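You operate a simulated robot arm through the tools that you are given. There is no shell and no other tool. Be economical: measure what you need, move in short steps, check, and stop when the job is done.

You run a simulated robot arm. Do the job below in one go: nothing can be reset, and whatever is moved stays where it is left.

Task
Pour softener from the cup to about the MAX line of the flower well, then start washer 1.
Fine: the drawer starts open; put the cup back and shut it before Start; it is left running.

The check looks at the end state, three seconds after you hand in, the way a careful person would. Anything else that was tipped, shoved, dropped, spilled or broken makes it a failure.

Robot
A 6-joint arm with a two-finger parallel gripper, fixed in place. Base frame: the origin is at the foot of the arm, x ahead of it, y to its left, z up. Lengths are in mm, angles in degrees, forces in N, time in s.
With the tool pointing down near the work surface it reaches from about 360 to 760 mm from the base axis. Its first joint turns from -66.0 to 66.0 degrees. Payload 2.45 kg.
The tool frame sits at the grasp point between the pads (the TCP): z along the fingers, y along the line on which they close. The tips reach 24 mm beyond it. Largest opening 68 mm; finger width 17, thickness 10; the body of the gripper, 40 by 70 mm, starts 41 mm behind the TCP.
Orientation is that of the tool frame in the base frame, as a unit quaternion [x, y, z, w]. With the fingers straight down and closing along the base's y, the tool's x points along the base's -x, its y along +y and its z along -z.

Tools
- The arm moves only by the tool send_rows. Its argument "plan" is text: rows parted by semicolons, each of 6 numbers parted by spaces: the shift along the base's x, y, z in units of 150 mm (1.0 is 150 mm), then the turn, a rotation vector about the base's x, y, z in units of 180 degrees (1.0 is 180 degrees). In form: x y z ax ay az; .... A call has 1 to 12 rows; each row is the pose to reach, as a shift and turn from the pose commanded when the call began. "hand" is the opening, from 0 (shut) to 1 (fully open), set as the call begins (left out, the last holds). A call with a number of a shift or a turn outside -1 to 1 is refused whole. A row lasts 0.2 s, in which the tool goes at most 50 mm and 8.6 degrees; a call with a longer step from one row to the next is refused whole, and so is a gripper value outside its range. A pose out of reach is approached as far as the arm can. The call stops where the force on the tool passes 40 N (or 10 N more than at its start, if that is more) or the arm is blocked; 0.2 s more then pass. Each finger travels about 108 mm/s and halts on what it meets, pressing with about 33 N; the grip force reading is that of the motor and also rises with nothing between the fingers. The clock runs only during rows and for 0.2 s after the last one: add rows that repeat a pose to give the fingers time. The reply holds the time, the measured pose of the TCP, the force on the tool along the base axes, the opening and the grip force, in the units named above and with some noise, with the torque about the TCP (base axes, N m) and any sound that the robot's microphone picked up.
- Cameras (640 x 400 px; columns grow to the right, rows downward): "scene" is fixed at [170.7, 430.2, 1441.8]; the picture's right is [-0.63, -0.78, 0.00], its down [-0.60, 0.48, -0.63] and it looks along [0.49, -0.40, -0.77] (base axes); focal length 314 px, centre (320, 200). "wrist" rides on the gripper at [84, 11, -75] in the tool frame; the picture's right is [-0.13, 0.99, 0.00], its down [-0.60, -0.08, -0.79] and it looks along [-0.79, -0.10, 0.61] (tool axes); focal length 251 px, centre (320, 200). There is no depth. A picture from a camera that has moved, and an enlarged one, comes with that camera's place and axes in the base frame and with its lens.
- capture(camera): a new picture of that camera. The clock stands still meanwhile.
- inspect(camera, box): a new picture of the part [left, top, right, bottom] of that camera's present view, enlarged. The clock stands still meanwhile.
- hand_in(): hands the job in; it is judged then, once.

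Go step by step. Nothing tells you positions but the pictures and the camera data: compare them with the known pose of the tool, close in by small moves and look again before you grip or let go. The budget is 120 turns and 76 pictures, counting those below and the enlarged ones. Unless the task says otherwise, let go and move clear before handing in, and close with one line.

The tools are called after "Emit:" as name(argument=value, ...) on one line, values as JSON. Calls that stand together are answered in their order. send_rows: Moves the arm, as the interface text tells. Its arguments: {"type":"object","properties":{"plan":{"type":"string"},"hand":{"type":"number"}},"required":["plan"]} The other tools are called the same way: capture (camera) takes a picture; inspect (camera, box) takes an enlarged picture of a part of a camera's view; hand_in () hands the job in.

At the start:

```text
time_s: 0.0
eef_pos: [436.1, 15.5, 1087.2]
tcp_rot: [0.0, 1.0, 0.0, 0.0]
ft_force: [-0.2, -0.7, -0.4]
moment: [0.01, 0.02, -0.01]
grip_width: 68.0
grasp_force: 0.0
```

scene: 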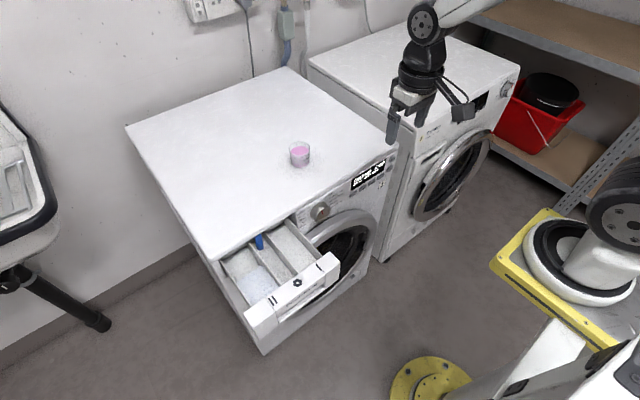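
wrist: 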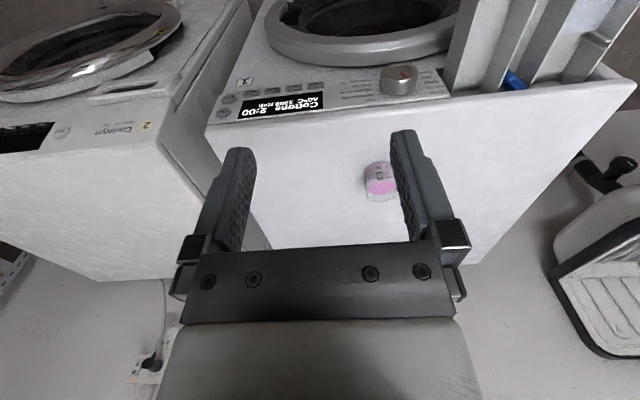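

I see washer 1 with an open drawer, and a small cup of pink softener on its top. I'll look closer at the drawer, the cup and the panel.

Emit:
inspect(camera="scene", box=[210, 200, 350, 340])

Emit:
inspect(camera="scene", box=[270, 120, 400, 220])

Emit:
inspect(camera="wrist", box=[200, 40, 460, 220])

```text
2.86 times, centred on (280, 270) of scene
camera zoom: at [170.7, 430.2, 1441.8], right [-0.63, -0.78, 0.0], down [-0.6, 0.48, -0.63], along [0.49, -0.4, -0.77], focal length 897 px, centre (434, 0)
```

zoom: 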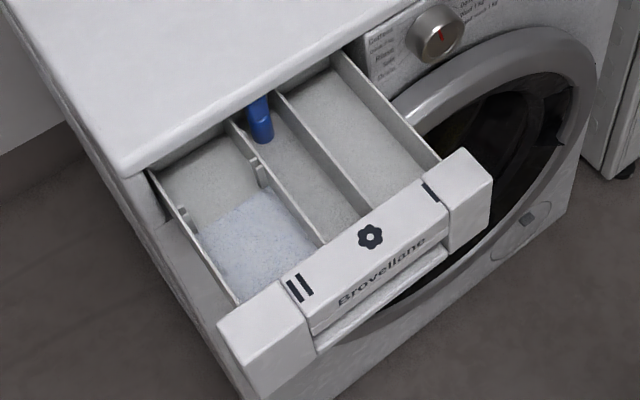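

```text
4.00 times, centred on (335, 170) of scene
camera zoom: at [170.7, 430.2, 1441.8], right [-0.63, -0.78, 0.0], down [-0.6, 0.48, -0.63], along [0.49, -0.4, -0.77], focal length 1256 px, centre (260, 320)
```

zoom: 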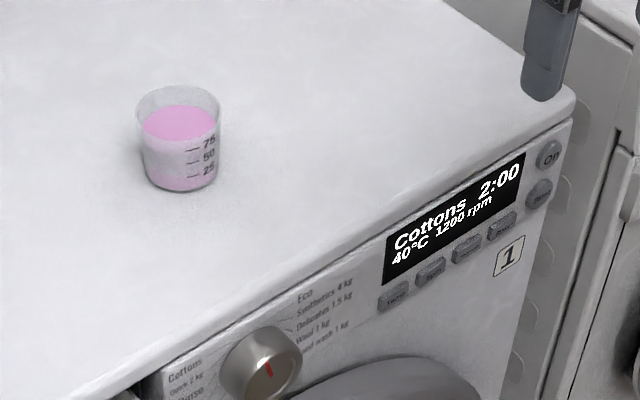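

```text
2.22 times, centred on (330, 130) of wrist
camera zoom: at [351.5, 26.2, 1161.6], right [0.13, 0.99, 0.0], down [0.6, -0.08, 0.79], along [0.79, -0.1, -0.61], focal length 559 px, centre (298, 356)
```

zoom: 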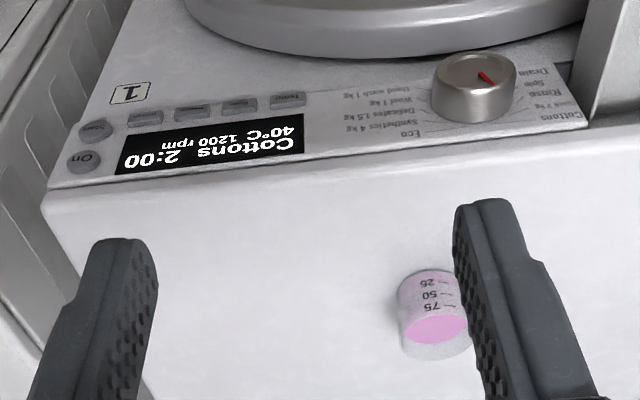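

The washer top is at about z≈840 and the cup is near (678, 87). I'll move to look down on the drawer from above.

Emit:
send_rows(plan="-0.05 0.25 0 0 0.042 0; -0.1 0.5 0 0 0.083 0; -0.15 0.75 0 0 0.125 0; -0.2 0.9 0 0 0.16 0; -0.2 0.9 0 0 0.16 0", hand=1)

Emit:
capture(camera="wrist")

```text
time_s: 1.2
eef_pos: [403.3, 150.8, 1087.0]
tcp_rot: [0.0, 0.968, 0.0, -0.25]
ft_force: [0.3, 0.0, -0.2]
moment: [-0.01, -0.02, 0.0]
grip_width: 68.1
grasp_force: 0.0
```

```text
70 pictures are left
camera wrist: at [367.9, 159.7, 1193.0], right [0.11, 0.99, -0.06], down [0.91, -0.08, 0.4], along [0.39, -0.1, -0.91], focal length 251 px, centre (320, 200)
```

wrist: 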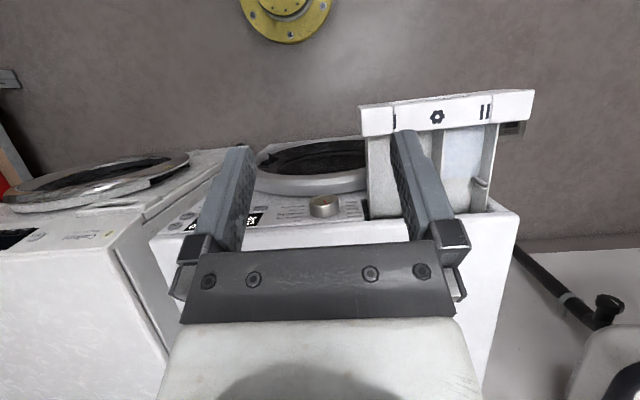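

The finger hides the middle well, so I'll shift left and lower to see it between the fingers.

Emit:
send_rows(plan="0 0.25 -0.1 0 0 0; 0 0.5 -0.2 0 0 0; 0 0.6 -0.4 0 0 0; 0 0.6 -0.4 0 0 0")

Emit:
capture(camera="wrist")

```text
time_s: 2.2
eef_pos: [407.0, 240.1, 1025.8]
tcp_rot: [-0.001, 0.969, 0.0, -0.248]
ft_force: [-0.4, -1.0, -0.2]
moment: [0.04, -0.02, 0.01]
grip_width: 68.0
grasp_force: 0.0
```

```text
69 pictures are left
camera wrist: at [369.1, 250.1, 1132.6], right [0.11, 0.99, -0.06], down [0.91, -0.08, 0.4], along [0.4, -0.1, -0.91], focal length 251 px, centre (320, 200)
```

wrist: 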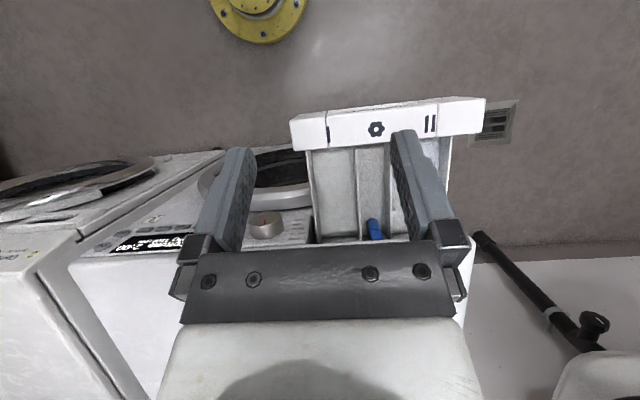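

Emit:
inspect(camera="wrist", box=[290, 90, 490, 250])

Emit:
inspect(camera="scene", box=[235, 205, 305, 265])

```text
2.50 times, centred on (390, 170) of wrist
camera zoom: at [369.1, 250.1, 1132.6], right [0.11, 0.99, -0.06], down [0.91, -0.08, 0.4], along [0.4, -0.1, -0.91], focal length 629 px, centre (145, 275)
```

zoom: 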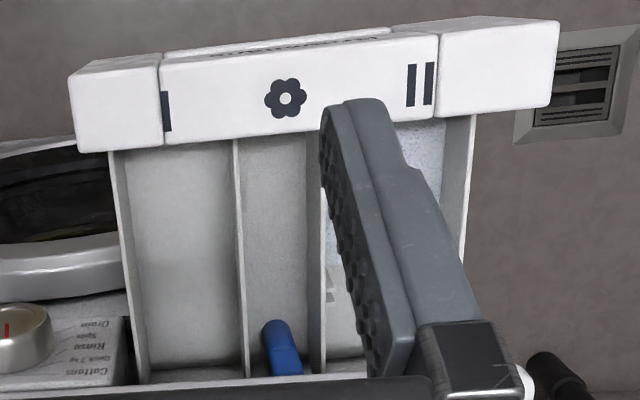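

```text
6.67 times, centred on (270, 235) of scene
camera zoom: at [170.7, 430.2, 1441.8], right [-0.63, -0.78, 0.0], down [-0.6, 0.48, -0.63], along [0.49, -0.4, -0.77], focal length 2093 px, centre (653, -33)
```

zoom: 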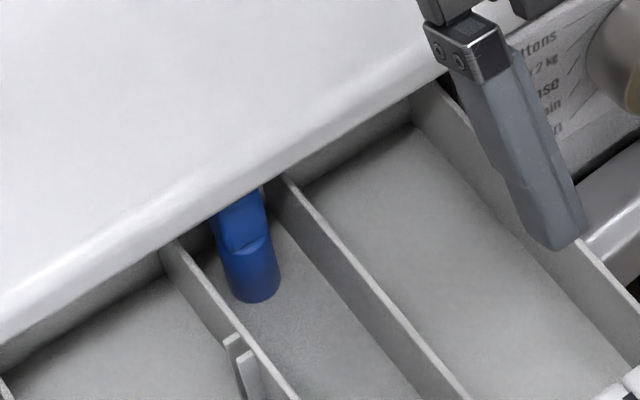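

The MAX mark isn't visible from here. I'll straighten the tool and look forward into the well from lower down.

Emit:
send_rows(plan="-0.05 0.1 -0.05 0 -0.04 0; -0.1 0.2 -0.1 0 -0.08 0; -0.1 0.25 -0.3 0 -0.12 0; -0.1 0.3 -0.5 0 -0.16 0; -0.1 0.3 -0.55 0 -0.16 0; -0.1 0.3 -0.55 0 -0.16 0")

Emit:
capture(camera="wrist")

```text
time_s: 3.6
eef_pos: [390.0, 285.6, 944.4]
tcp_rot: [0.001, 1.0, 0.0, 0.0]
ft_force: [-1.1, -0.1, 0.8]
moment: [0.02, 0.0, 0.0]
grip_width: 68.0
grasp_force: 0.1
```

```text
66 pictures are left
camera wrist: at [306.4, 296.2, 1018.9], right [0.13, 0.99, 0.0], down [0.6, -0.08, 0.79], along [0.79, -0.1, -0.61], focal length 251 px, centre (320, 200)
```

wrist: 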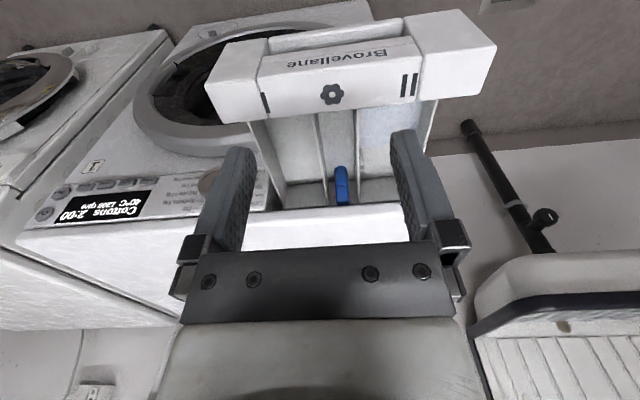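

Emit:
inspect(camera="wrist", box=[290, 80, 400, 220])

```text
2.86 times, centred on (345, 150) of wrist
camera zoom: at [306.4, 296.2, 1018.9], right [0.13, 0.99, 0.0], down [0.6, -0.08, 0.79], along [0.79, -0.1, -0.61], focal length 718 px, centre (249, 343)
```

zoom: 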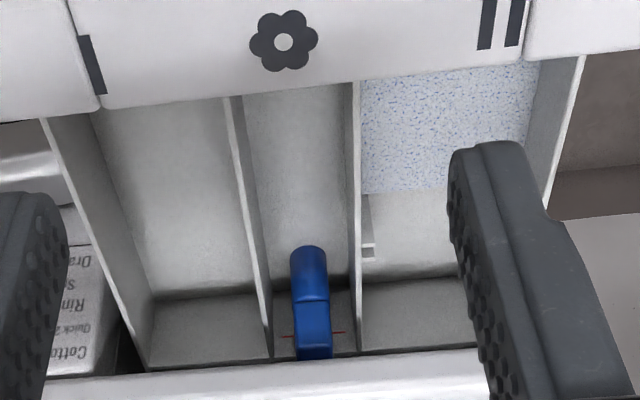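

A red MAX line is visible on the back wall of the middle (flower) well. Next I'll approach the cup from above.

Emit:
send_rows(plan="0.1 -0.1 0.15 0 0 0; 0.3 -0.25 0.25 0 0 0; 0.5 -0.4 0.3 0 0 0; 0.7 -0.55 0.3 0 0 0; 0.9 -0.7 0.3 0 0 0; 1 -0.9 0.3 0 0 0; 1 -1 0.3 0 0 0; 1 -1 0.3 0 0 0")

Emit:
capture(camera="wrist")

```text
time_s: 5.4
eef_pos: [540.0, 136.4, 989.4]
tcp_rot: [0.0, 1.0, 0.0, 0.0]
ft_force: [-0.1, -0.3, 0.4]
moment: [0.02, 0.01, -0.04]
grip_width: 68.3
grasp_force: 0.1
```

```text
64 pictures are left
camera wrist: at [455.6, 145.7, 1064.6], right [0.13, 0.99, 0.0], down [0.6, -0.08, 0.79], along [0.79, -0.1, -0.61], focal length 251 px, centre (320, 200)
```

wrist: 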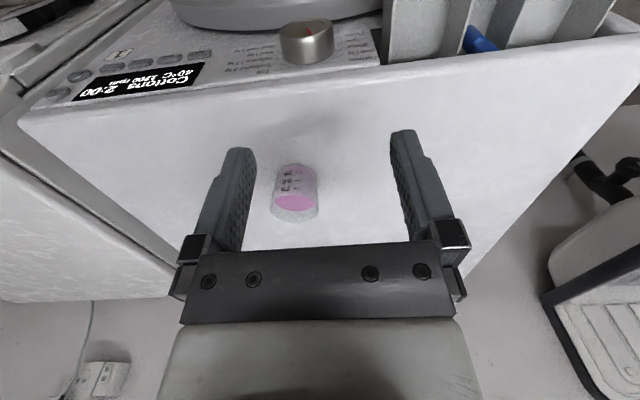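

Emit:
inspect(camera="wrist", box=[250, 145, 350, 235])

Emit:
inspect(camera="scene", box=[275, 130, 325, 180])

```text
4.44 times, centred on (300, 190) of wrist
camera zoom: at [455.6, 145.7, 1064.6], right [0.13, 0.99, 0.0], down [0.6, -0.08, 0.79], along [0.79, -0.1, -0.61], focal length 1118 px, centre (409, 244)
```

zoom: 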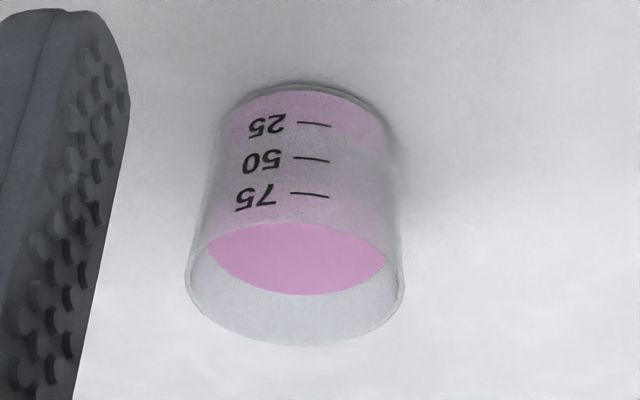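

```text
8.00 times, centred on (300, 155) of scene
camera zoom: at [170.7, 430.2, 1441.8], right [-0.63, -0.78, 0.0], down [-0.6, 0.48, -0.63], along [0.49, -0.4, -0.77], focal length 2512 px, centre (480, 560)
```

zoom: 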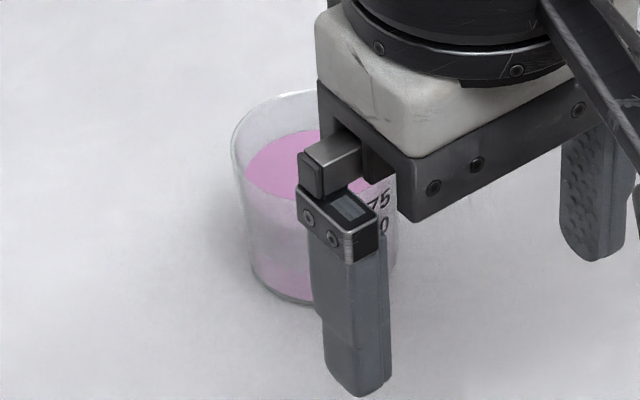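

I refine the cup: rim centre ≈ (668, 91, 910), Ø≈53, washer top ≈ 863. I'll move above it.

Emit:
send_rows(plan="0.2 -0.07 0 0 0 0; 0.45 -0.15 0 0 0 0; 0.7 -0.24 0 0 0 0; 0.846 -0.293 0 0 0 0; 0.846 -0.293 -0.15 0 0 0; 0.846 -0.293 -0.15 0 0 0")

Emit:
capture(camera="wrist")

Emit:
inspect(camera="scene", box=[265, 110, 345, 180])

```text
time_s: 6.8
eef_pos: [665.7, 92.5, 965.7]
tcp_rot: [0.001, 1.0, 0.0, 0.001]
ft_force: [0.4, 0.8, 0.5]
moment: [0.03, 0.02, 0.02]
grip_width: 68.0
grasp_force: 0.0
```

```text
61 pictures are left
camera wrist: at [581.6, 103.1, 1040.6], right [0.13, 0.99, 0.0], down [0.6, -0.08, 0.79], along [0.79, -0.1, -0.61], focal length 251 px, centre (320, 200)
```

wrist: 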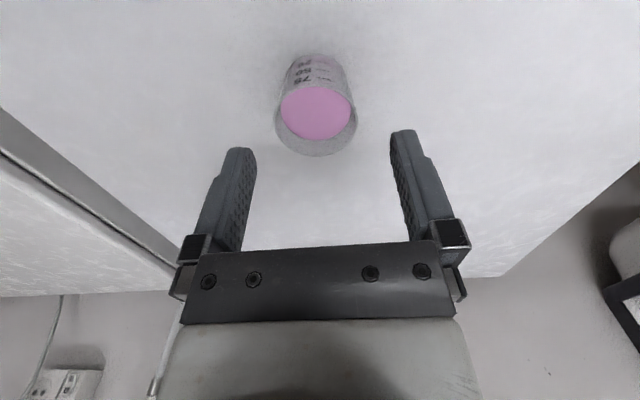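

```text
5.71 times, centred on (305, 145) of scene
camera zoom: at [170.7, 430.2, 1441.8], right [-0.63, -0.78, 0.0], down [-0.6, 0.48, -0.63], along [0.49, -0.4, -0.77], focal length 1794 px, centre (406, 514)
```

zoom: 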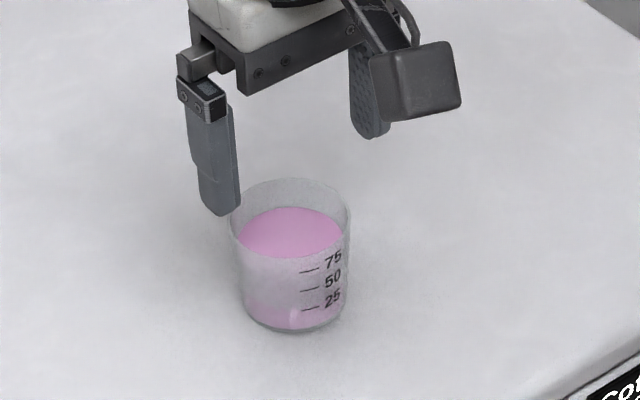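

Cup rim refined to ≈ (671, 89.5, 909). I'll descend around the cup.

Emit:
send_rows(plan="0.02 -0.0137 -0.1 0 0 0; 0.02 -0.0137 -0.25 0 0 0; 0.02 -0.0137 -0.38 0 0 0; 0.02 -0.0137 -0.45 0 0 0; 0.02 -0.0137 -0.49 0 0 0; 0.02 -0.0137 -0.49 0 0 0")

Emit:
inspect(camera="scene", box=[265, 110, 345, 180])

Emit:
capture(camera="wrist")

```text
time_s: 8.2
eef_pos: [669.1, 91.5, 893.3]
tcp_rot: [0.0, 1.0, 0.0, 0.0]
ft_force: [0.6, 0.9, -0.1]
moment: [0.0, -0.01, -0.01]
grip_width: 68.1
grasp_force: 0.2
```

```text
5.71 times, centred on (305, 145) of scene
camera zoom: at [170.7, 430.2, 1441.8], right [-0.63, -0.78, 0.0], down [-0.6, 0.48, -0.63], along [0.49, -0.4, -0.77], focal length 1794 px, centre (406, 514)
```

zoom: 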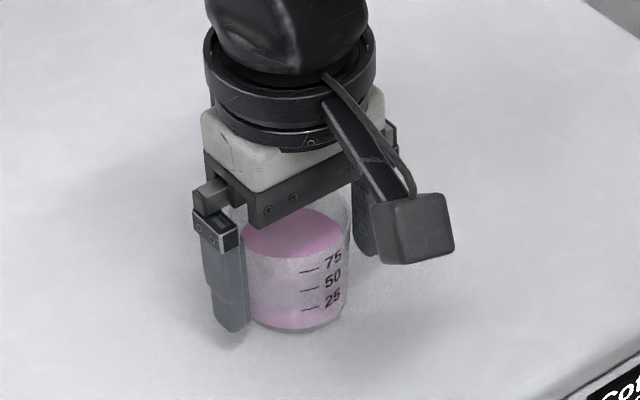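

```text
58 pictures are left
camera wrist: at [585.7, 100.8, 968.3], right [0.13, 0.99, 0.0], down [0.6, -0.08, 0.79], along [0.79, -0.1, -0.61], focal length 251 px, centre (320, 200)
```

wrist: 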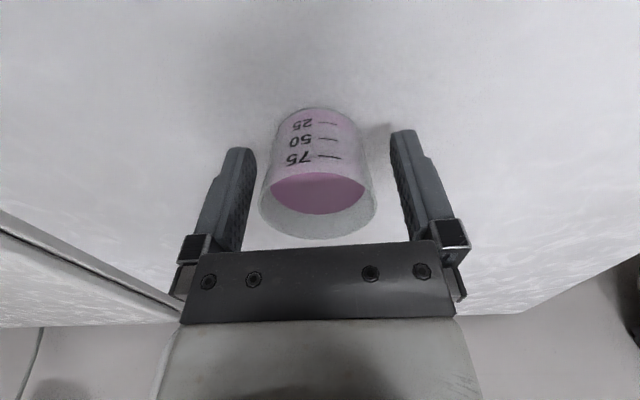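

The cup is centred between the fingers. I'll close gently.

Emit:
send_rows(plan="0 0 0 0 0 0; 0 0 0 0 0 0; 0 0 0 0 0 0", hand=0.6)

Emit:
inspect(camera="wrist", box=[190, 90, 450, 250])

```text
time_s: 9.0
eef_pos: [669.7, 90.7, 893.5]
tcp_rot: [0.0, 1.0, 0.0, -0.001]
ft_force: [0.3, 0.6, -0.2]
moment: [0.02, -0.02, 0.04]
grip_width: 49.8
grasp_force: 33.3
```

```text
2.46 times, centred on (320, 170) of wrist
camera zoom: at [585.7, 100.7, 968.5], right [0.13, 0.99, 0.0], down [0.6, -0.08, 0.79], along [0.79, -0.1, -0.61], focal length 619 px, centre (320, 274)
```

zoom: 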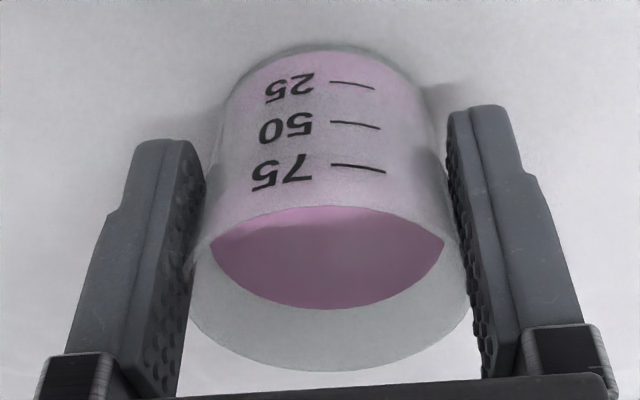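

Gripped at ~50 mm. I'll lift and carry it smoothly toward the drawer.

Emit:
send_rows(plan="0 0 0.08 0 0 0; 0 0 0.2 0 0 0; 0 0 0.35 0 0 0; 0 0 0.5 0 0 0; -0.08 0.1 0.55 0 0 0; -0.2 0.25 0.55 0 0 0; -0.35 0.42 0.55 0 0 0; -0.5 0.6 0.55 0 0 0; -0.65 0.78 0.55 0 0 0; -0.75 0.9 0.55 0 0 0; -0.8 0.95 0.55 0 0 0; -0.8 0.95 0.55 0 0 0")

Emit:
capture(camera="wrist")

```text
time_s: 11.6
eef_pos: [549.4, 232.7, 975.4]
tcp_rot: [0.0, 1.0, 0.001, -0.001]
ft_force: [-0.4, 0.0, -0.1]
moment: [-0.02, -0.02, -0.01]
grip_width: 48.0
grasp_force: 33.2
```

```text
56 pictures are left
camera wrist: at [465.6, 242.9, 1051.6], right [0.13, 0.99, 0.0], down [0.6, -0.08, 0.79], along [0.79, -0.1, -0.61], focal length 251 px, centre (320, 200)
```

wrist: 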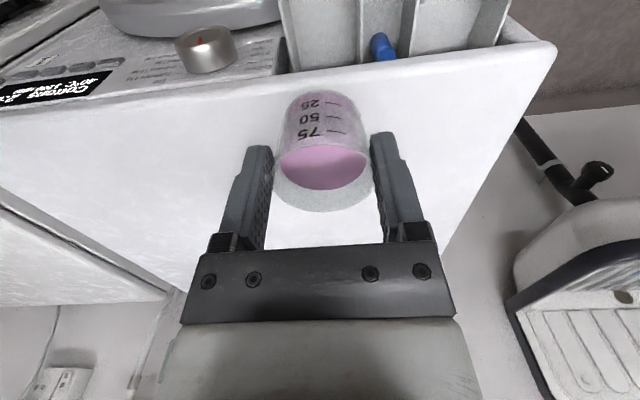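

The cup seems lower in the grip than before. I'll look closer before going on.

Emit:
inspect(camera="wrist", box=[190, 80, 450, 250])

Emit:
inspect(camera="scene", box=[220, 100, 340, 220])

```text
2.35 times, centred on (320, 165) of wrist
camera zoom: at [465.6, 242.9, 1051.6], right [0.13, 0.99, 0.0], down [0.6, -0.08, 0.79], along [0.79, -0.1, -0.61], focal length 592 px, centre (320, 282)
```

zoom: 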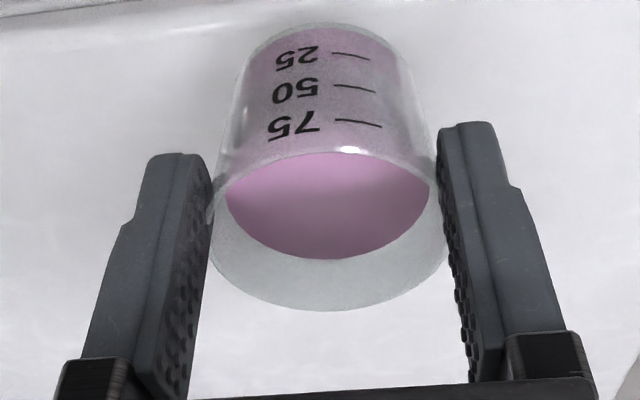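

```text
3.33 times, centred on (280, 160) of scene
camera zoom: at [170.7, 430.2, 1441.8], right [-0.63, -0.78, 0.0], down [-0.6, 0.48, -0.63], along [0.49, -0.4, -0.77], focal length 1046 px, centre (453, 333)
```

zoom: 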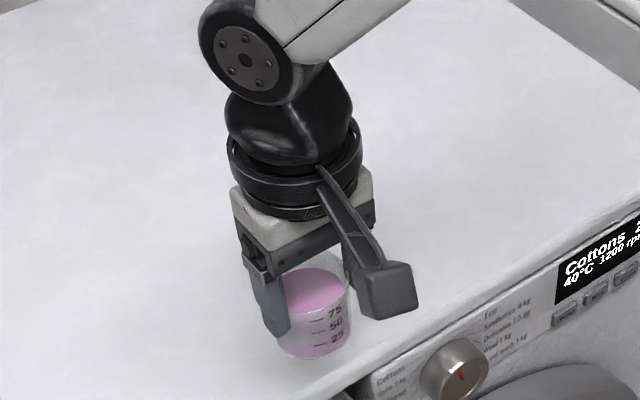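

Emit:
inspect(camera="scene", box=[255, 165, 305, 215])

```text
8.00 times, centred on (280, 190) of scene
camera zoom: at [170.7, 430.2, 1441.8], right [-0.63, -0.78, 0.0], down [-0.6, 0.48, -0.63], along [0.49, -0.4, -0.77], focal length 2512 px, centre (640, 280)
```

zoom: 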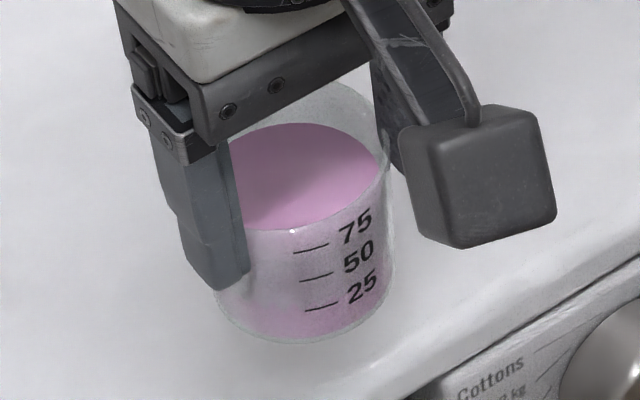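

The cup slipped about 15 mm down in the grip while lifting. I'll check whether it is still creeping with a short wait.

Emit:
send_rows(plan="0 0 0 0 0 0; 0 0 0 0 0 0", hand=0)

Emit:
inspect(camera="wrist", box=[190, 80, 450, 250])

```text
time_s: 12.2
eef_pos: [548.2, 232.5, 977.5]
tcp_rot: [0.0, 1.0, 0.0, 0.0]
ft_force: [0.3, -0.3, -0.7]
moment: [0.0, 0.03, 0.01]
grip_width: 48.1
grasp_force: 33.4
```

```text
2.35 times, centred on (320, 165) of wrist
camera zoom: at [465.8, 242.7, 1051.5], right [0.13, 0.99, 0.0], down [0.6, -0.08, 0.79], along [0.79, -0.1, -0.61], focal length 592 px, centre (320, 282)
```

zoom: 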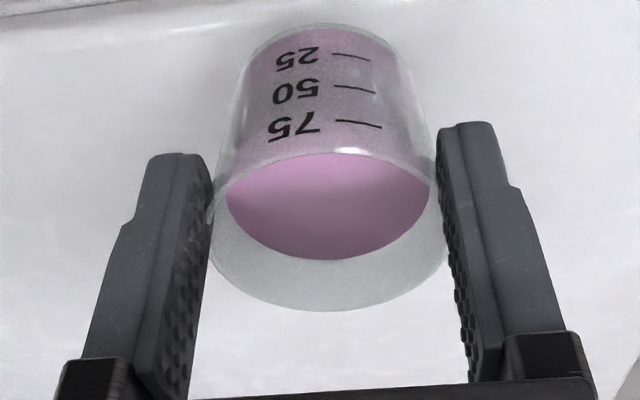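

It is stable now. I'll move gently over the flower well and check alignment.

Emit:
send_rows(plan="-0.06 0.05 0 0 0 0; -0.16 0.14 0 0 0 0; -0.28 0.25 0 0 0 0; -0.38 0.34 -0.03 0 0 0; -0.44 0.39 -0.1 0 0 0; -0.46 0.407 -0.18 0 0 0; -0.46 0.407 -0.25 0 0 0; -0.46 0.407 -0.28 0 0 0; -0.46 0.407 -0.28 0 0 0")

Emit:
capture(camera="wrist")

Emit:
inspect(camera="scene", box=[200, 180, 340, 320])

```text
time_s: 14.2
eef_pos: [480.3, 293.7, 933.4]
tcp_rot: [0.0, 1.0, -0.001, 0.0]
ft_force: [-0.7, -1.0, -0.2]
moment: [0.01, -0.01, -0.02]
grip_width: 47.9
grasp_force: 33.4
```

```text
51 pictures are left
camera wrist: at [396.7, 303.9, 1008.5], right [0.13, 0.99, 0.0], down [0.6, -0.08, 0.79], along [0.79, -0.1, -0.61], focal length 251 px, centre (320, 200)
```

wrist: 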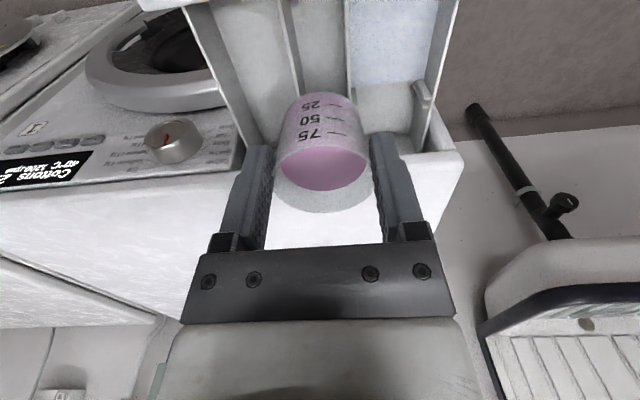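

```text
2.86 times, centred on (270, 250) of scene
camera zoom: at [170.7, 430.2, 1441.8], right [-0.63, -0.78, 0.0], down [-0.6, 0.48, -0.63], along [0.49, -0.4, -0.77], focal length 897 px, centre (463, 57)
```

zoom: 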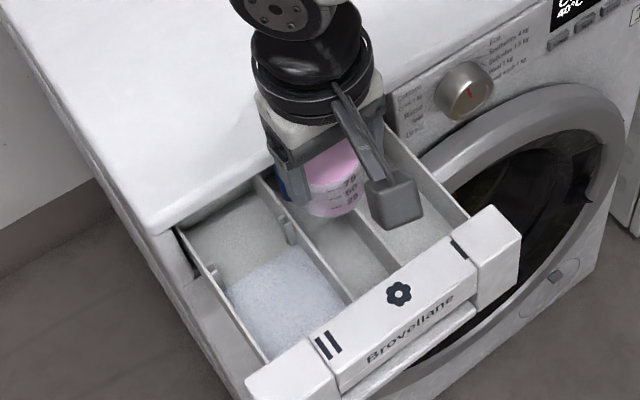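

Aligned with the middle well. I'll begin tilting slowly to 24°.

Emit:
send_rows(plan="0 0 -0.04 0 -0.022 0; 0 0 -0.08 0 -0.044 0; 0 0 -0.12 0 -0.066 0; 0 0 -0.12 0 -0.089 0; 0 0 -0.12 0 -0.111 0; 0 0 -0.12 0 -0.133 0")

Emit:
capture(camera="wrist")

Emit:
inspect(camera="scene", box=[225, 190, 325, 290])

```text
time_s: 15.6
eef_pos: [481.3, 293.3, 915.4]
tcp_rot: [0.0, 0.978, 0.0, 0.207]
ft_force: [0.0, -0.2, -0.3]
moment: [-0.01, 0.02, 0.0]
grip_width: 47.2
grasp_force: 32.6
```

```text
49 pictures are left
camera wrist: at [373.9, 303.6, 950.2], right [0.12, 0.99, 0.05], down [0.23, -0.08, 0.97], along [0.97, -0.1, -0.24], focal length 251 px, centre (320, 200)
```

wrist: 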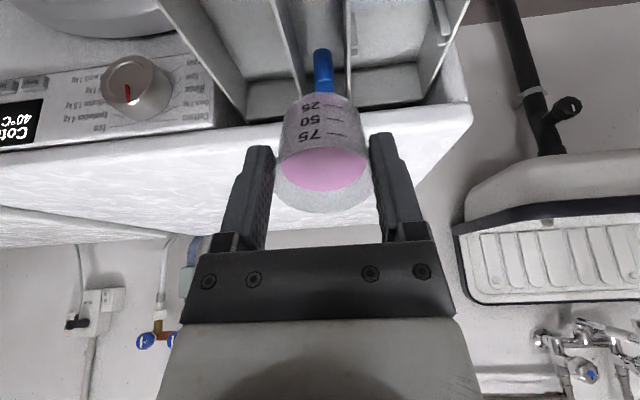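

```text
4.00 times, centred on (275, 240) of scene
camera zoom: at [170.7, 430.2, 1441.8], right [-0.63, -0.78, 0.0], down [-0.6, 0.48, -0.63], along [0.49, -0.4, -0.77], focal length 1256 px, centre (500, 40)
```

zoom: 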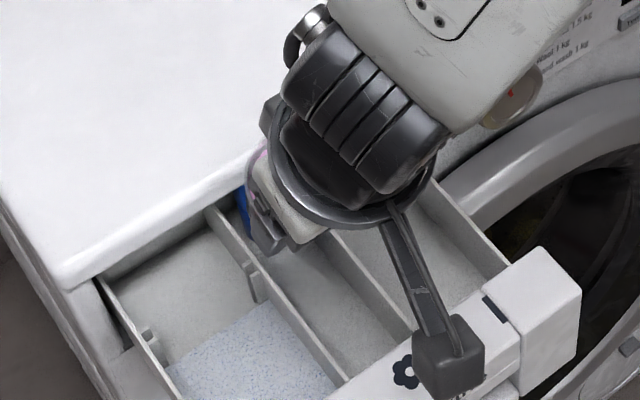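

No pour yet. I'll continue tilting to 40° in small steps.

Emit:
send_rows(plan="0 0 0 0 -0.02 0; 0 0 0 0 -0.04 0; 0 0 0 0 -0.06 0; 0 0 0 0 -0.06 0; 0 0 0 0 -0.06 0")

Emit:
capture(camera="wrist")

```text
time_s: 16.8
eef_pos: [481.5, 293.5, 916.5]
tcp_rot: [0.0, 0.955, 0.0, 0.298]
ft_force: [-0.7, 0.3, -1.0]
moment: [0.0, 0.04, 0.02]
grip_width: 47.4
grasp_force: 33.1
```

```text
47 pictures are left
camera wrist: at [369.3, 303.2, 929.2], right [0.11, 0.99, 0.07], down [0.04, -0.08, 1.0], along [0.99, -0.1, -0.05], focal length 251 px, centre (320, 200)
```

wrist: 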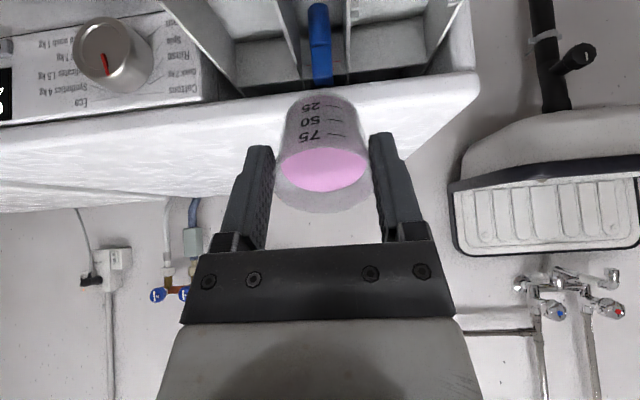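

Emit:
send_rows(plan="0 0 0 0 -0.02 0; 0 0 0 0 -0.04 0; 0 0 0 0 -0.04 0; 0 0 0 0 -0.04 0")

Emit:
inspect(camera="wrist", box=[220, 0, 440, 220])

```text
time_s: 17.8
eef_pos: [481.2, 293.1, 916.6]
tcp_rot: [0.0, 0.934, 0.0, 0.358]
ft_force: [-0.2, 0.0, 0.2]
moment: [-0.02, 0.01, 0.05]
grip_width: 47.3
grasp_force: 33.0
```

```text
1.82 times, centred on (330, 110) of wrist
camera zoom: at [368.8, 303.5, 915.4], right [0.1, 0.99, 0.09], down [-0.08, -0.08, 0.99], along [0.99, -0.1, 0.07], focal length 457 px, centre (302, 364)
```

zoom: 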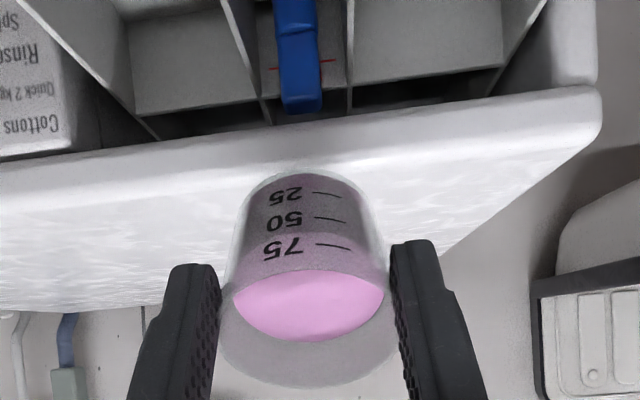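

Still no flow at 42°. The surface seems near the lip, so I'll continue in small steps.

Emit:
send_rows(plan="0 0 0 0 -0.015 0; 0 0 0 0 -0.03 0; 0 0 0 0 -0.03 0; 0 0 0 0 -0.03 0")

Emit:
inspect(camera="wrist", box=[220, 0, 440, 220])

```text
time_s: 18.8
eef_pos: [482.7, 293.4, 916.4]
tcp_rot: [0.0, 0.916, -0.001, 0.402]
ft_force: [0.6, 0.3, -0.3]
moment: [-0.01, 0.04, -0.03]
grip_width: 47.0
grasp_force: 33.2
```

```text
1.82 times, centred on (330, 110) of wrist
camera zoom: at [369.5, 303.7, 904.6], right [0.09, 0.99, 0.1], down [-0.17, -0.08, 0.98], along [0.98, -0.1, 0.17], focal length 457 px, centre (302, 364)
```

zoom: 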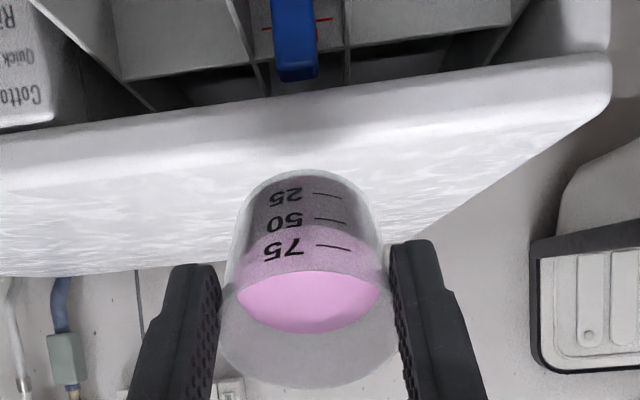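

Emit:
inspect(camera="scene", box=[225, 200, 325, 300])

```text
4.00 times, centred on (275, 250) of scene
camera zoom: at [170.7, 430.2, 1441.8], right [-0.63, -0.78, 0.0], down [-0.6, 0.48, -0.63], along [0.49, -0.4, -0.77], focal length 1256 px, centre (500, 0)
```

zoom: 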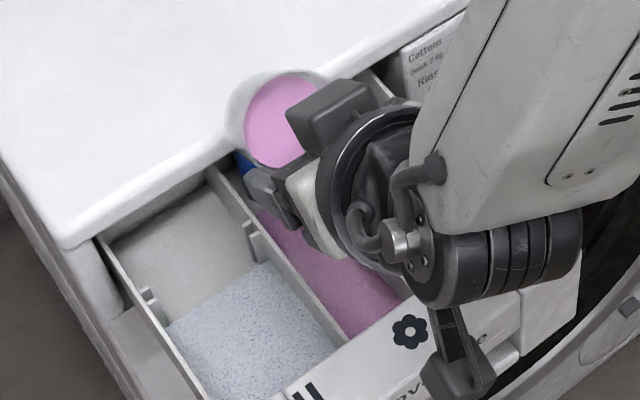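

It is pouring: a pink film covers the flower well floor. I'll tilt a bit further.

Emit:
send_rows(plan="0 0 0.03 0 -0.015 0; 0 0 0.05 0 -0.03 0; 0 0 0.05 0 -0.03 0; 0 0 0.05 0 -0.03 0; 0 0 0.05 0 -0.03 0")

Emit:
inspect(camera="scene", box=[225, 200, 325, 300])

Emit:
inspect(camera="wrist", box=[220, 0, 440, 220])

```text
time_s: 20.0
eef_pos: [481.5, 294.3, 923.7]
tcp_rot: [0.0, 0.896, 0.0, 0.444]
ft_force: [0.0, 0.3, -0.6]
moment: [-0.01, 0.02, 0.01]
grip_width: 46.6
grasp_force: 33.6
```

```text
4.00 times, centred on (275, 250) of scene
camera zoom: at [170.7, 430.2, 1441.8], right [-0.63, -0.78, 0.0], down [-0.6, 0.48, -0.63], along [0.49, -0.4, -0.77], focal length 1256 px, centre (500, 0)
```

zoom: 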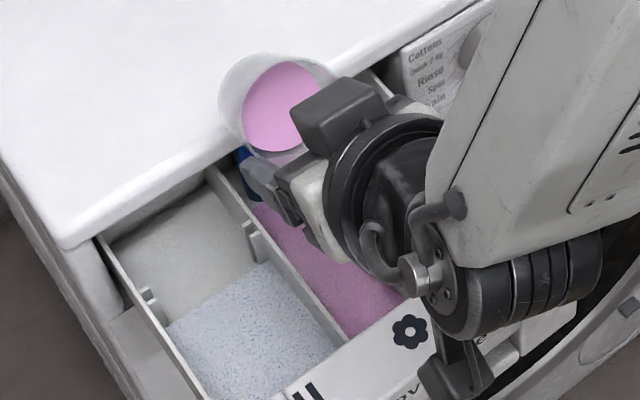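

```text
1.82 times, centred on (330, 110) of wrist
camera zoom: at [371.3, 303.6, 902.0], right [0.08, 0.99, 0.1], down [-0.27, -0.08, 0.96], along [0.96, -0.1, 0.26], focal length 457 px, centre (302, 364)
```

zoom: 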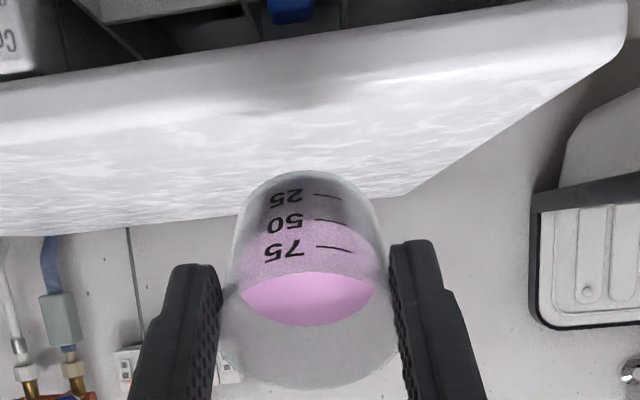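

Emit:
send_rows(plan="0 0 0.03 0 -0.015 0; 0 0 0.06 0 -0.03 0; 0 0 0.06 0 -0.04 0; 0 0 0.06 0 -0.04 0; 0 0 0.06 0 -0.04 0")

Emit:
inspect(camera="scene", box=[225, 200, 325, 300])

```text
time_s: 21.2
eef_pos: [481.1, 293.7, 932.0]
tcp_rot: [0.0, 0.866, 0.0, 0.5]
ft_force: [-0.4, -0.3, 0.2]
moment: [0.04, 0.01, -0.01]
grip_width: 46.3
grasp_force: 32.7
```

```text
4.00 times, centred on (275, 250) of scene
camera zoom: at [170.7, 430.2, 1441.8], right [-0.63, -0.78, 0.0], down [-0.6, 0.48, -0.63], along [0.49, -0.4, -0.77], focal length 1256 px, centre (500, 0)
```

zoom: 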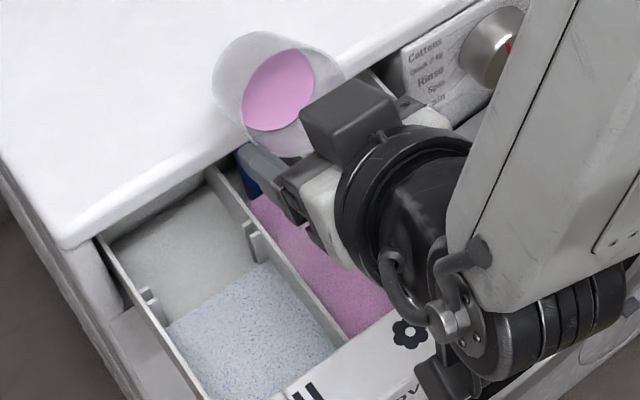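

I'll tilt back to stop the flow and check the level against the red line.

Emit:
send_rows(plan="0 0 0 0 0.04 0; 0 0 0 0 0.08 0; 0 0 0 0 0.12 0; 0 0 0 0 0.15 0; 0 0 0 0 0.15 0")

Emit:
inspect(camera="wrist", box=[220, 0, 440, 220])

```text
time_s: 22.4
eef_pos: [480.8, 293.6, 932.0]
tcp_rot: [0.0, 0.959, 0.001, 0.284]
ft_force: [-0.9, 1.0, 0.1]
moment: [0.02, 0.04, 0.02]
grip_width: 46.2
grasp_force: 33.1
```

```text
1.82 times, centred on (330, 110) of wrist
camera zoom: at [370.1, 303.6, 949.6], right [0.11, 0.99, 0.07], down [0.08, -0.08, 0.99], along [0.99, -0.1, -0.08], focal length 457 px, centre (302, 364)
```

zoom: 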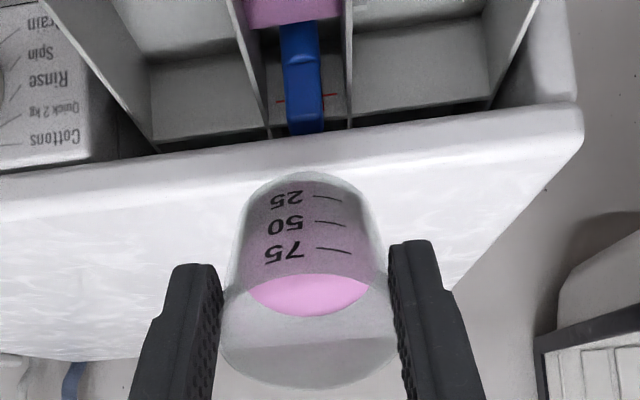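

Emit:
inspect(camera="wrist", box=[290, 0, 360, 60])

```text
6.67 times, centred on (325, 30) of wrist
camera zoom: at [370.1, 303.6, 949.6], right [0.11, 0.99, 0.07], down [0.08, -0.08, 0.99], along [0.99, -0.1, -0.08], focal length 1676 px, centre (287, 1333)
```

zoom: 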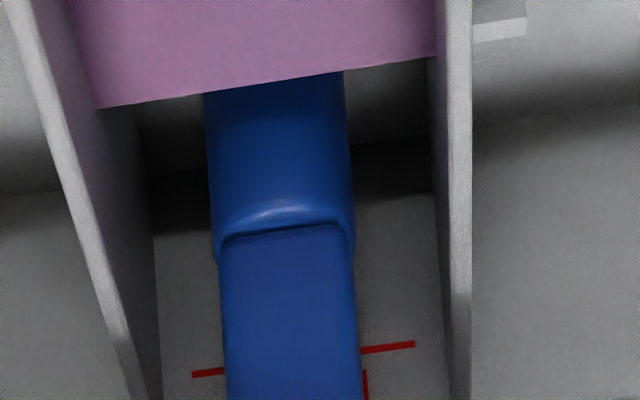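

The pool hasn't reached the back wall yet and is well below the red line. I'll pour more, to about 66°.

Emit:
send_rows(plan="0 0 0 0 -0.04 0; 0 0 0 0 -0.08 0; 0 0 0.02 0 -0.12 0; 0 0 0.04 0 -0.15 0; 0 0 0.07 0 -0.165 0; 0 0 0.1 0 -0.18 0; 0 0 0.1 0 -0.18 0; 0 0 0.1 0 -0.18 0")

Emit:
inspect(camera="scene", box=[225, 200, 325, 300])

```text
time_s: 24.2
eef_pos: [481.6, 294.2, 946.7]
tcp_rot: [0.0, 0.841, 0.0, 0.541]
ft_force: [-0.1, 0.2, -0.4]
moment: [-0.02, 0.02, -0.03]
grip_width: 46.1
grasp_force: 33.2
```

```text
4.00 times, centred on (275, 250) of scene
camera zoom: at [170.7, 430.2, 1441.8], right [-0.63, -0.78, 0.0], down [-0.6, 0.48, -0.63], along [0.49, -0.4, -0.77], focal length 1256 px, centre (500, 0)
```

zoom: 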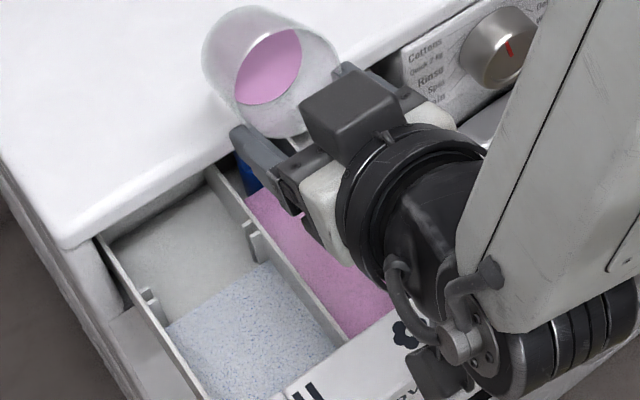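

Emit:
send_rows(plan="0 0 0 0 0.04 0; 0 0 0 0 0.08 0; 0 0 0 0 0.12 0; 0 0 0 0 0.16 0; 0 0 0 0 0.19 0; 0 0 0 0 0.19 0")

Emit:
inspect(camera="wrist", box=[260, 0, 390, 100])

Emit:
inspect(camera="wrist", box=[220, 80, 420, 240])

```text
time_s: 25.6
eef_pos: [481.9, 292.5, 947.1]
tcp_rot: [0.001, 0.963, 0.0, 0.268]
ft_force: [0.9, 0.1, 0.4]
moment: [-0.04, 0.03, -0.02]
grip_width: 45.9
grasp_force: 32.9
```

```text
4.00 times, centred on (325, 50) of wrist
camera zoom: at [370.9, 303.8, 968.2], right [0.11, 0.99, 0.07], down [0.11, -0.08, 0.99], along [0.99, -0.1, -0.12], focal length 1006 px, centre (300, 800)
```

zoom: 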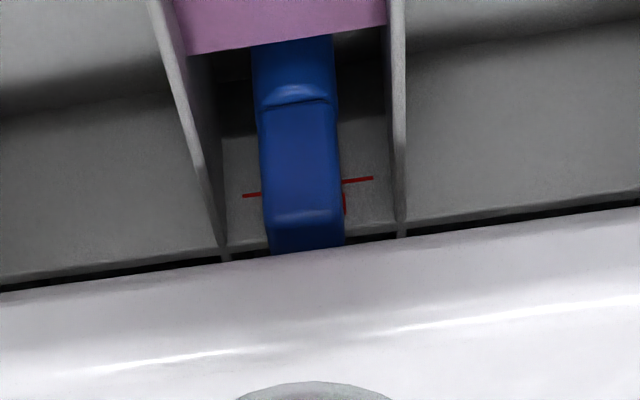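

```text
2.50 times, centred on (320, 160) of wrist
camera zoom: at [370.9, 303.8, 968.2], right [0.11, 0.99, 0.07], down [0.11, -0.08, 0.99], along [0.99, -0.1, -0.12], focal length 629 px, centre (320, 300)
```

zoom: 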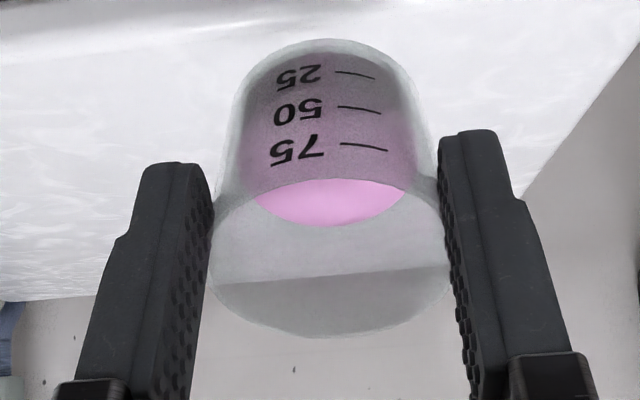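

The level reading is ambiguous. I'll bring the cup upright and shift back over the washer top to view the well unobstructed.

Emit:
send_rows(plan="0 0 0.03 0 0.04 0; 0 0 0.06 0 0.08 0; 0 0 0.1 0 0.12 0; 0.05 0 0.15 0 0.16 0; 0.2 0 0.2 0 0.173 0; 0.4 0 0.2 0 0.173 0; 0.6 0 0.2 0 0.173 0; 0.75 0 0.2 0 0.173 0; 0.8 0 0.2 0 0.173 0; 0.8 0 0.2 0 0.173 0")

Emit:
inspect(camera="scene", box=[225, 200, 325, 300])

Emit:
capture(camera="wrist")

```text
time_s: 27.8
eef_pos: [600.9, 293.6, 979.1]
tcp_rot: [0.0, 1.0, 0.001, 0.0]
ft_force: [0.3, -0.3, -0.8]
moment: [0.0, 0.0, 0.01]
grip_width: 45.4
grasp_force: 32.6
```

```text
4.00 times, centred on (275, 250) of scene
camera zoom: at [170.7, 430.2, 1441.8], right [-0.63, -0.78, 0.0], down [-0.6, 0.48, -0.63], along [0.49, -0.4, -0.77], focal length 1256 px, centre (500, 0)
```

zoom: 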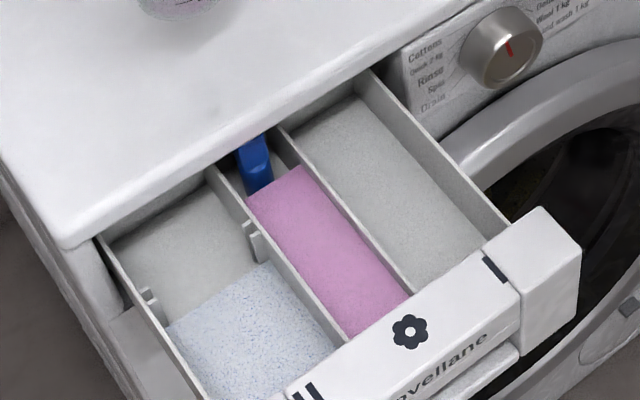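

```text
34 pictures are left
camera wrist: at [517.3, 303.3, 1053.4], right [0.13, 0.99, 0.0], down [0.6, -0.08, 0.79], along [0.79, -0.1, -0.61], focal length 251 px, centre (320, 200)
```

wrist: 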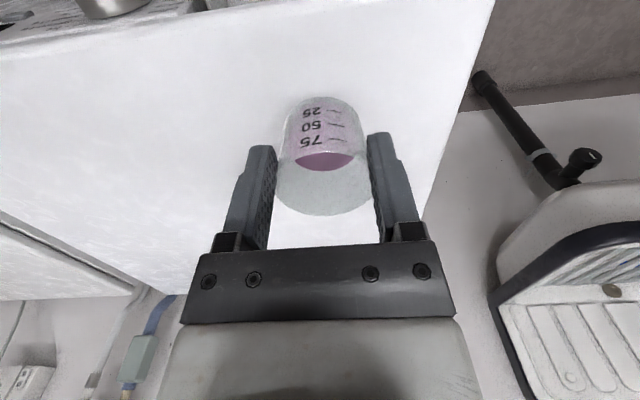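

Emit:
inspect(camera="wrist", box=[260, 85, 390, 225])

Emit:
inspect(camera="scene", box=[240, 228, 290, 278])

```text
2.86 times, centred on (325, 155) of wrist
camera zoom: at [517.3, 303.3, 1053.4], right [0.13, 0.99, 0.0], down [0.6, -0.08, 0.79], along [0.79, -0.1, -0.61], focal length 718 px, centre (306, 329)
```

zoom: 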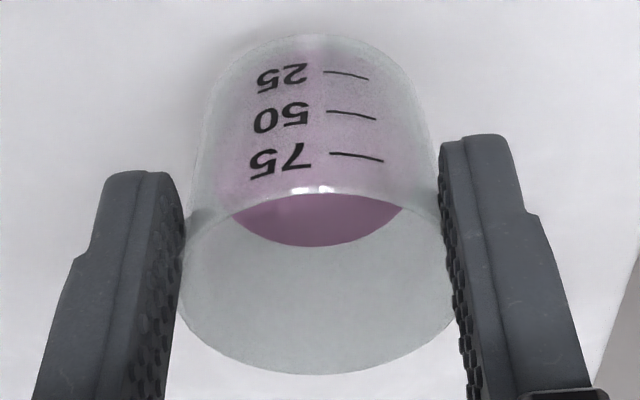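

```text
8.00 times, centred on (265, 253) of scene
camera zoom: at [170.7, 430.2, 1441.8], right [-0.63, -0.78, 0.0], down [-0.6, 0.48, -0.63], along [0.49, -0.4, -0.77], focal length 2512 px, centre (760, -224)
```

zoom: 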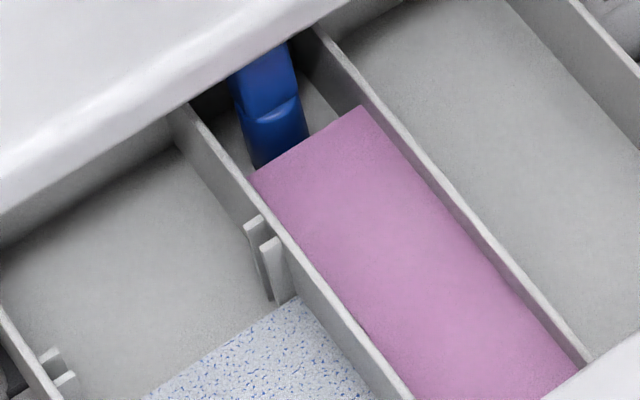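

Emit:
inspect(camera="scene", box=[264, 230, 288, 248])

```text
16.00 times, centred on (276, 239) of scene
camera zoom: at [170.7, 430.2, 1441.8], right [-0.63, -0.78, 0.0], down [-0.6, 0.48, -0.63], along [0.49, -0.4, -0.77], focal length 5023 px, centre (1024, -424)
```

zoom: 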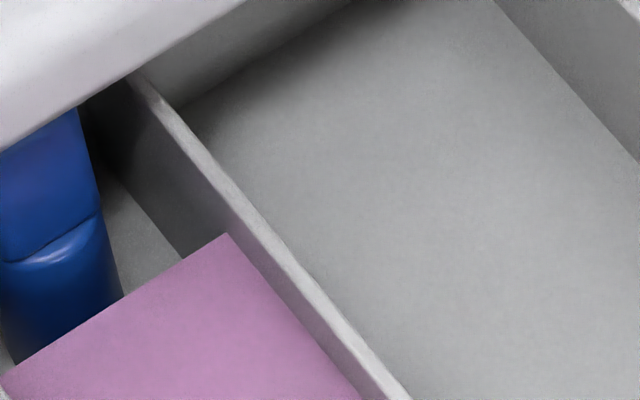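

Level is still ambiguous between views. I'll take a steeper wrist view of the well from the right side, with the cup only mildly tilted, to triangulate the pool and the MAX line.

Emit:
send_rows(plan="-0.05 -0.05 0.02 0 0.01 0; -0.15 -0.15 0.02 0 0.02 0; -0.3 -0.3 0.02 0 0.03 0; -0.45 -0.45 0.02 0 0.04 0; -0.6 -0.6 0.02 0 0.055 0; -0.7 -0.68 0.02 0 0.07 0; -0.733 -0.72 0.02 0 0.083 0; -0.733 -0.72 0.02 0 0.083 0")

Emit:
capture(camera="wrist")

```text
time_s: 29.6
eef_pos: [491.5, 183.7, 981.1]
tcp_rot: [0.0, 0.991, -0.001, -0.131]
ft_force: [-0.2, 0.4, -1.2]
moment: [0.01, -0.03, 0.03]
grip_width: 44.9
grasp_force: 33.4
```

```text
30 pictures are left
camera wrist: at [429.7, 194.1, 1073.6], right [0.13, 0.99, -0.03], down [0.79, -0.08, 0.61], along [0.6, -0.1, -0.79], focal length 251 px, centre (320, 200)
```

wrist: 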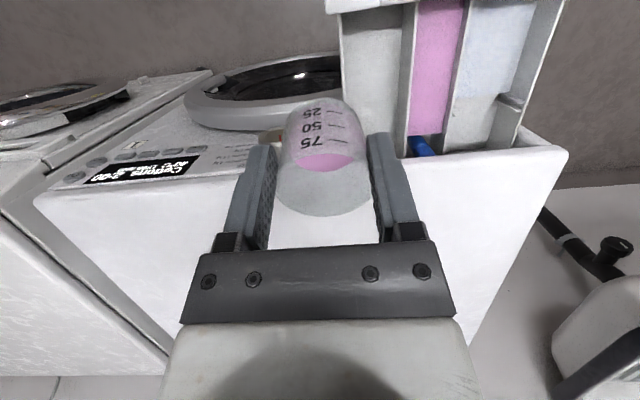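

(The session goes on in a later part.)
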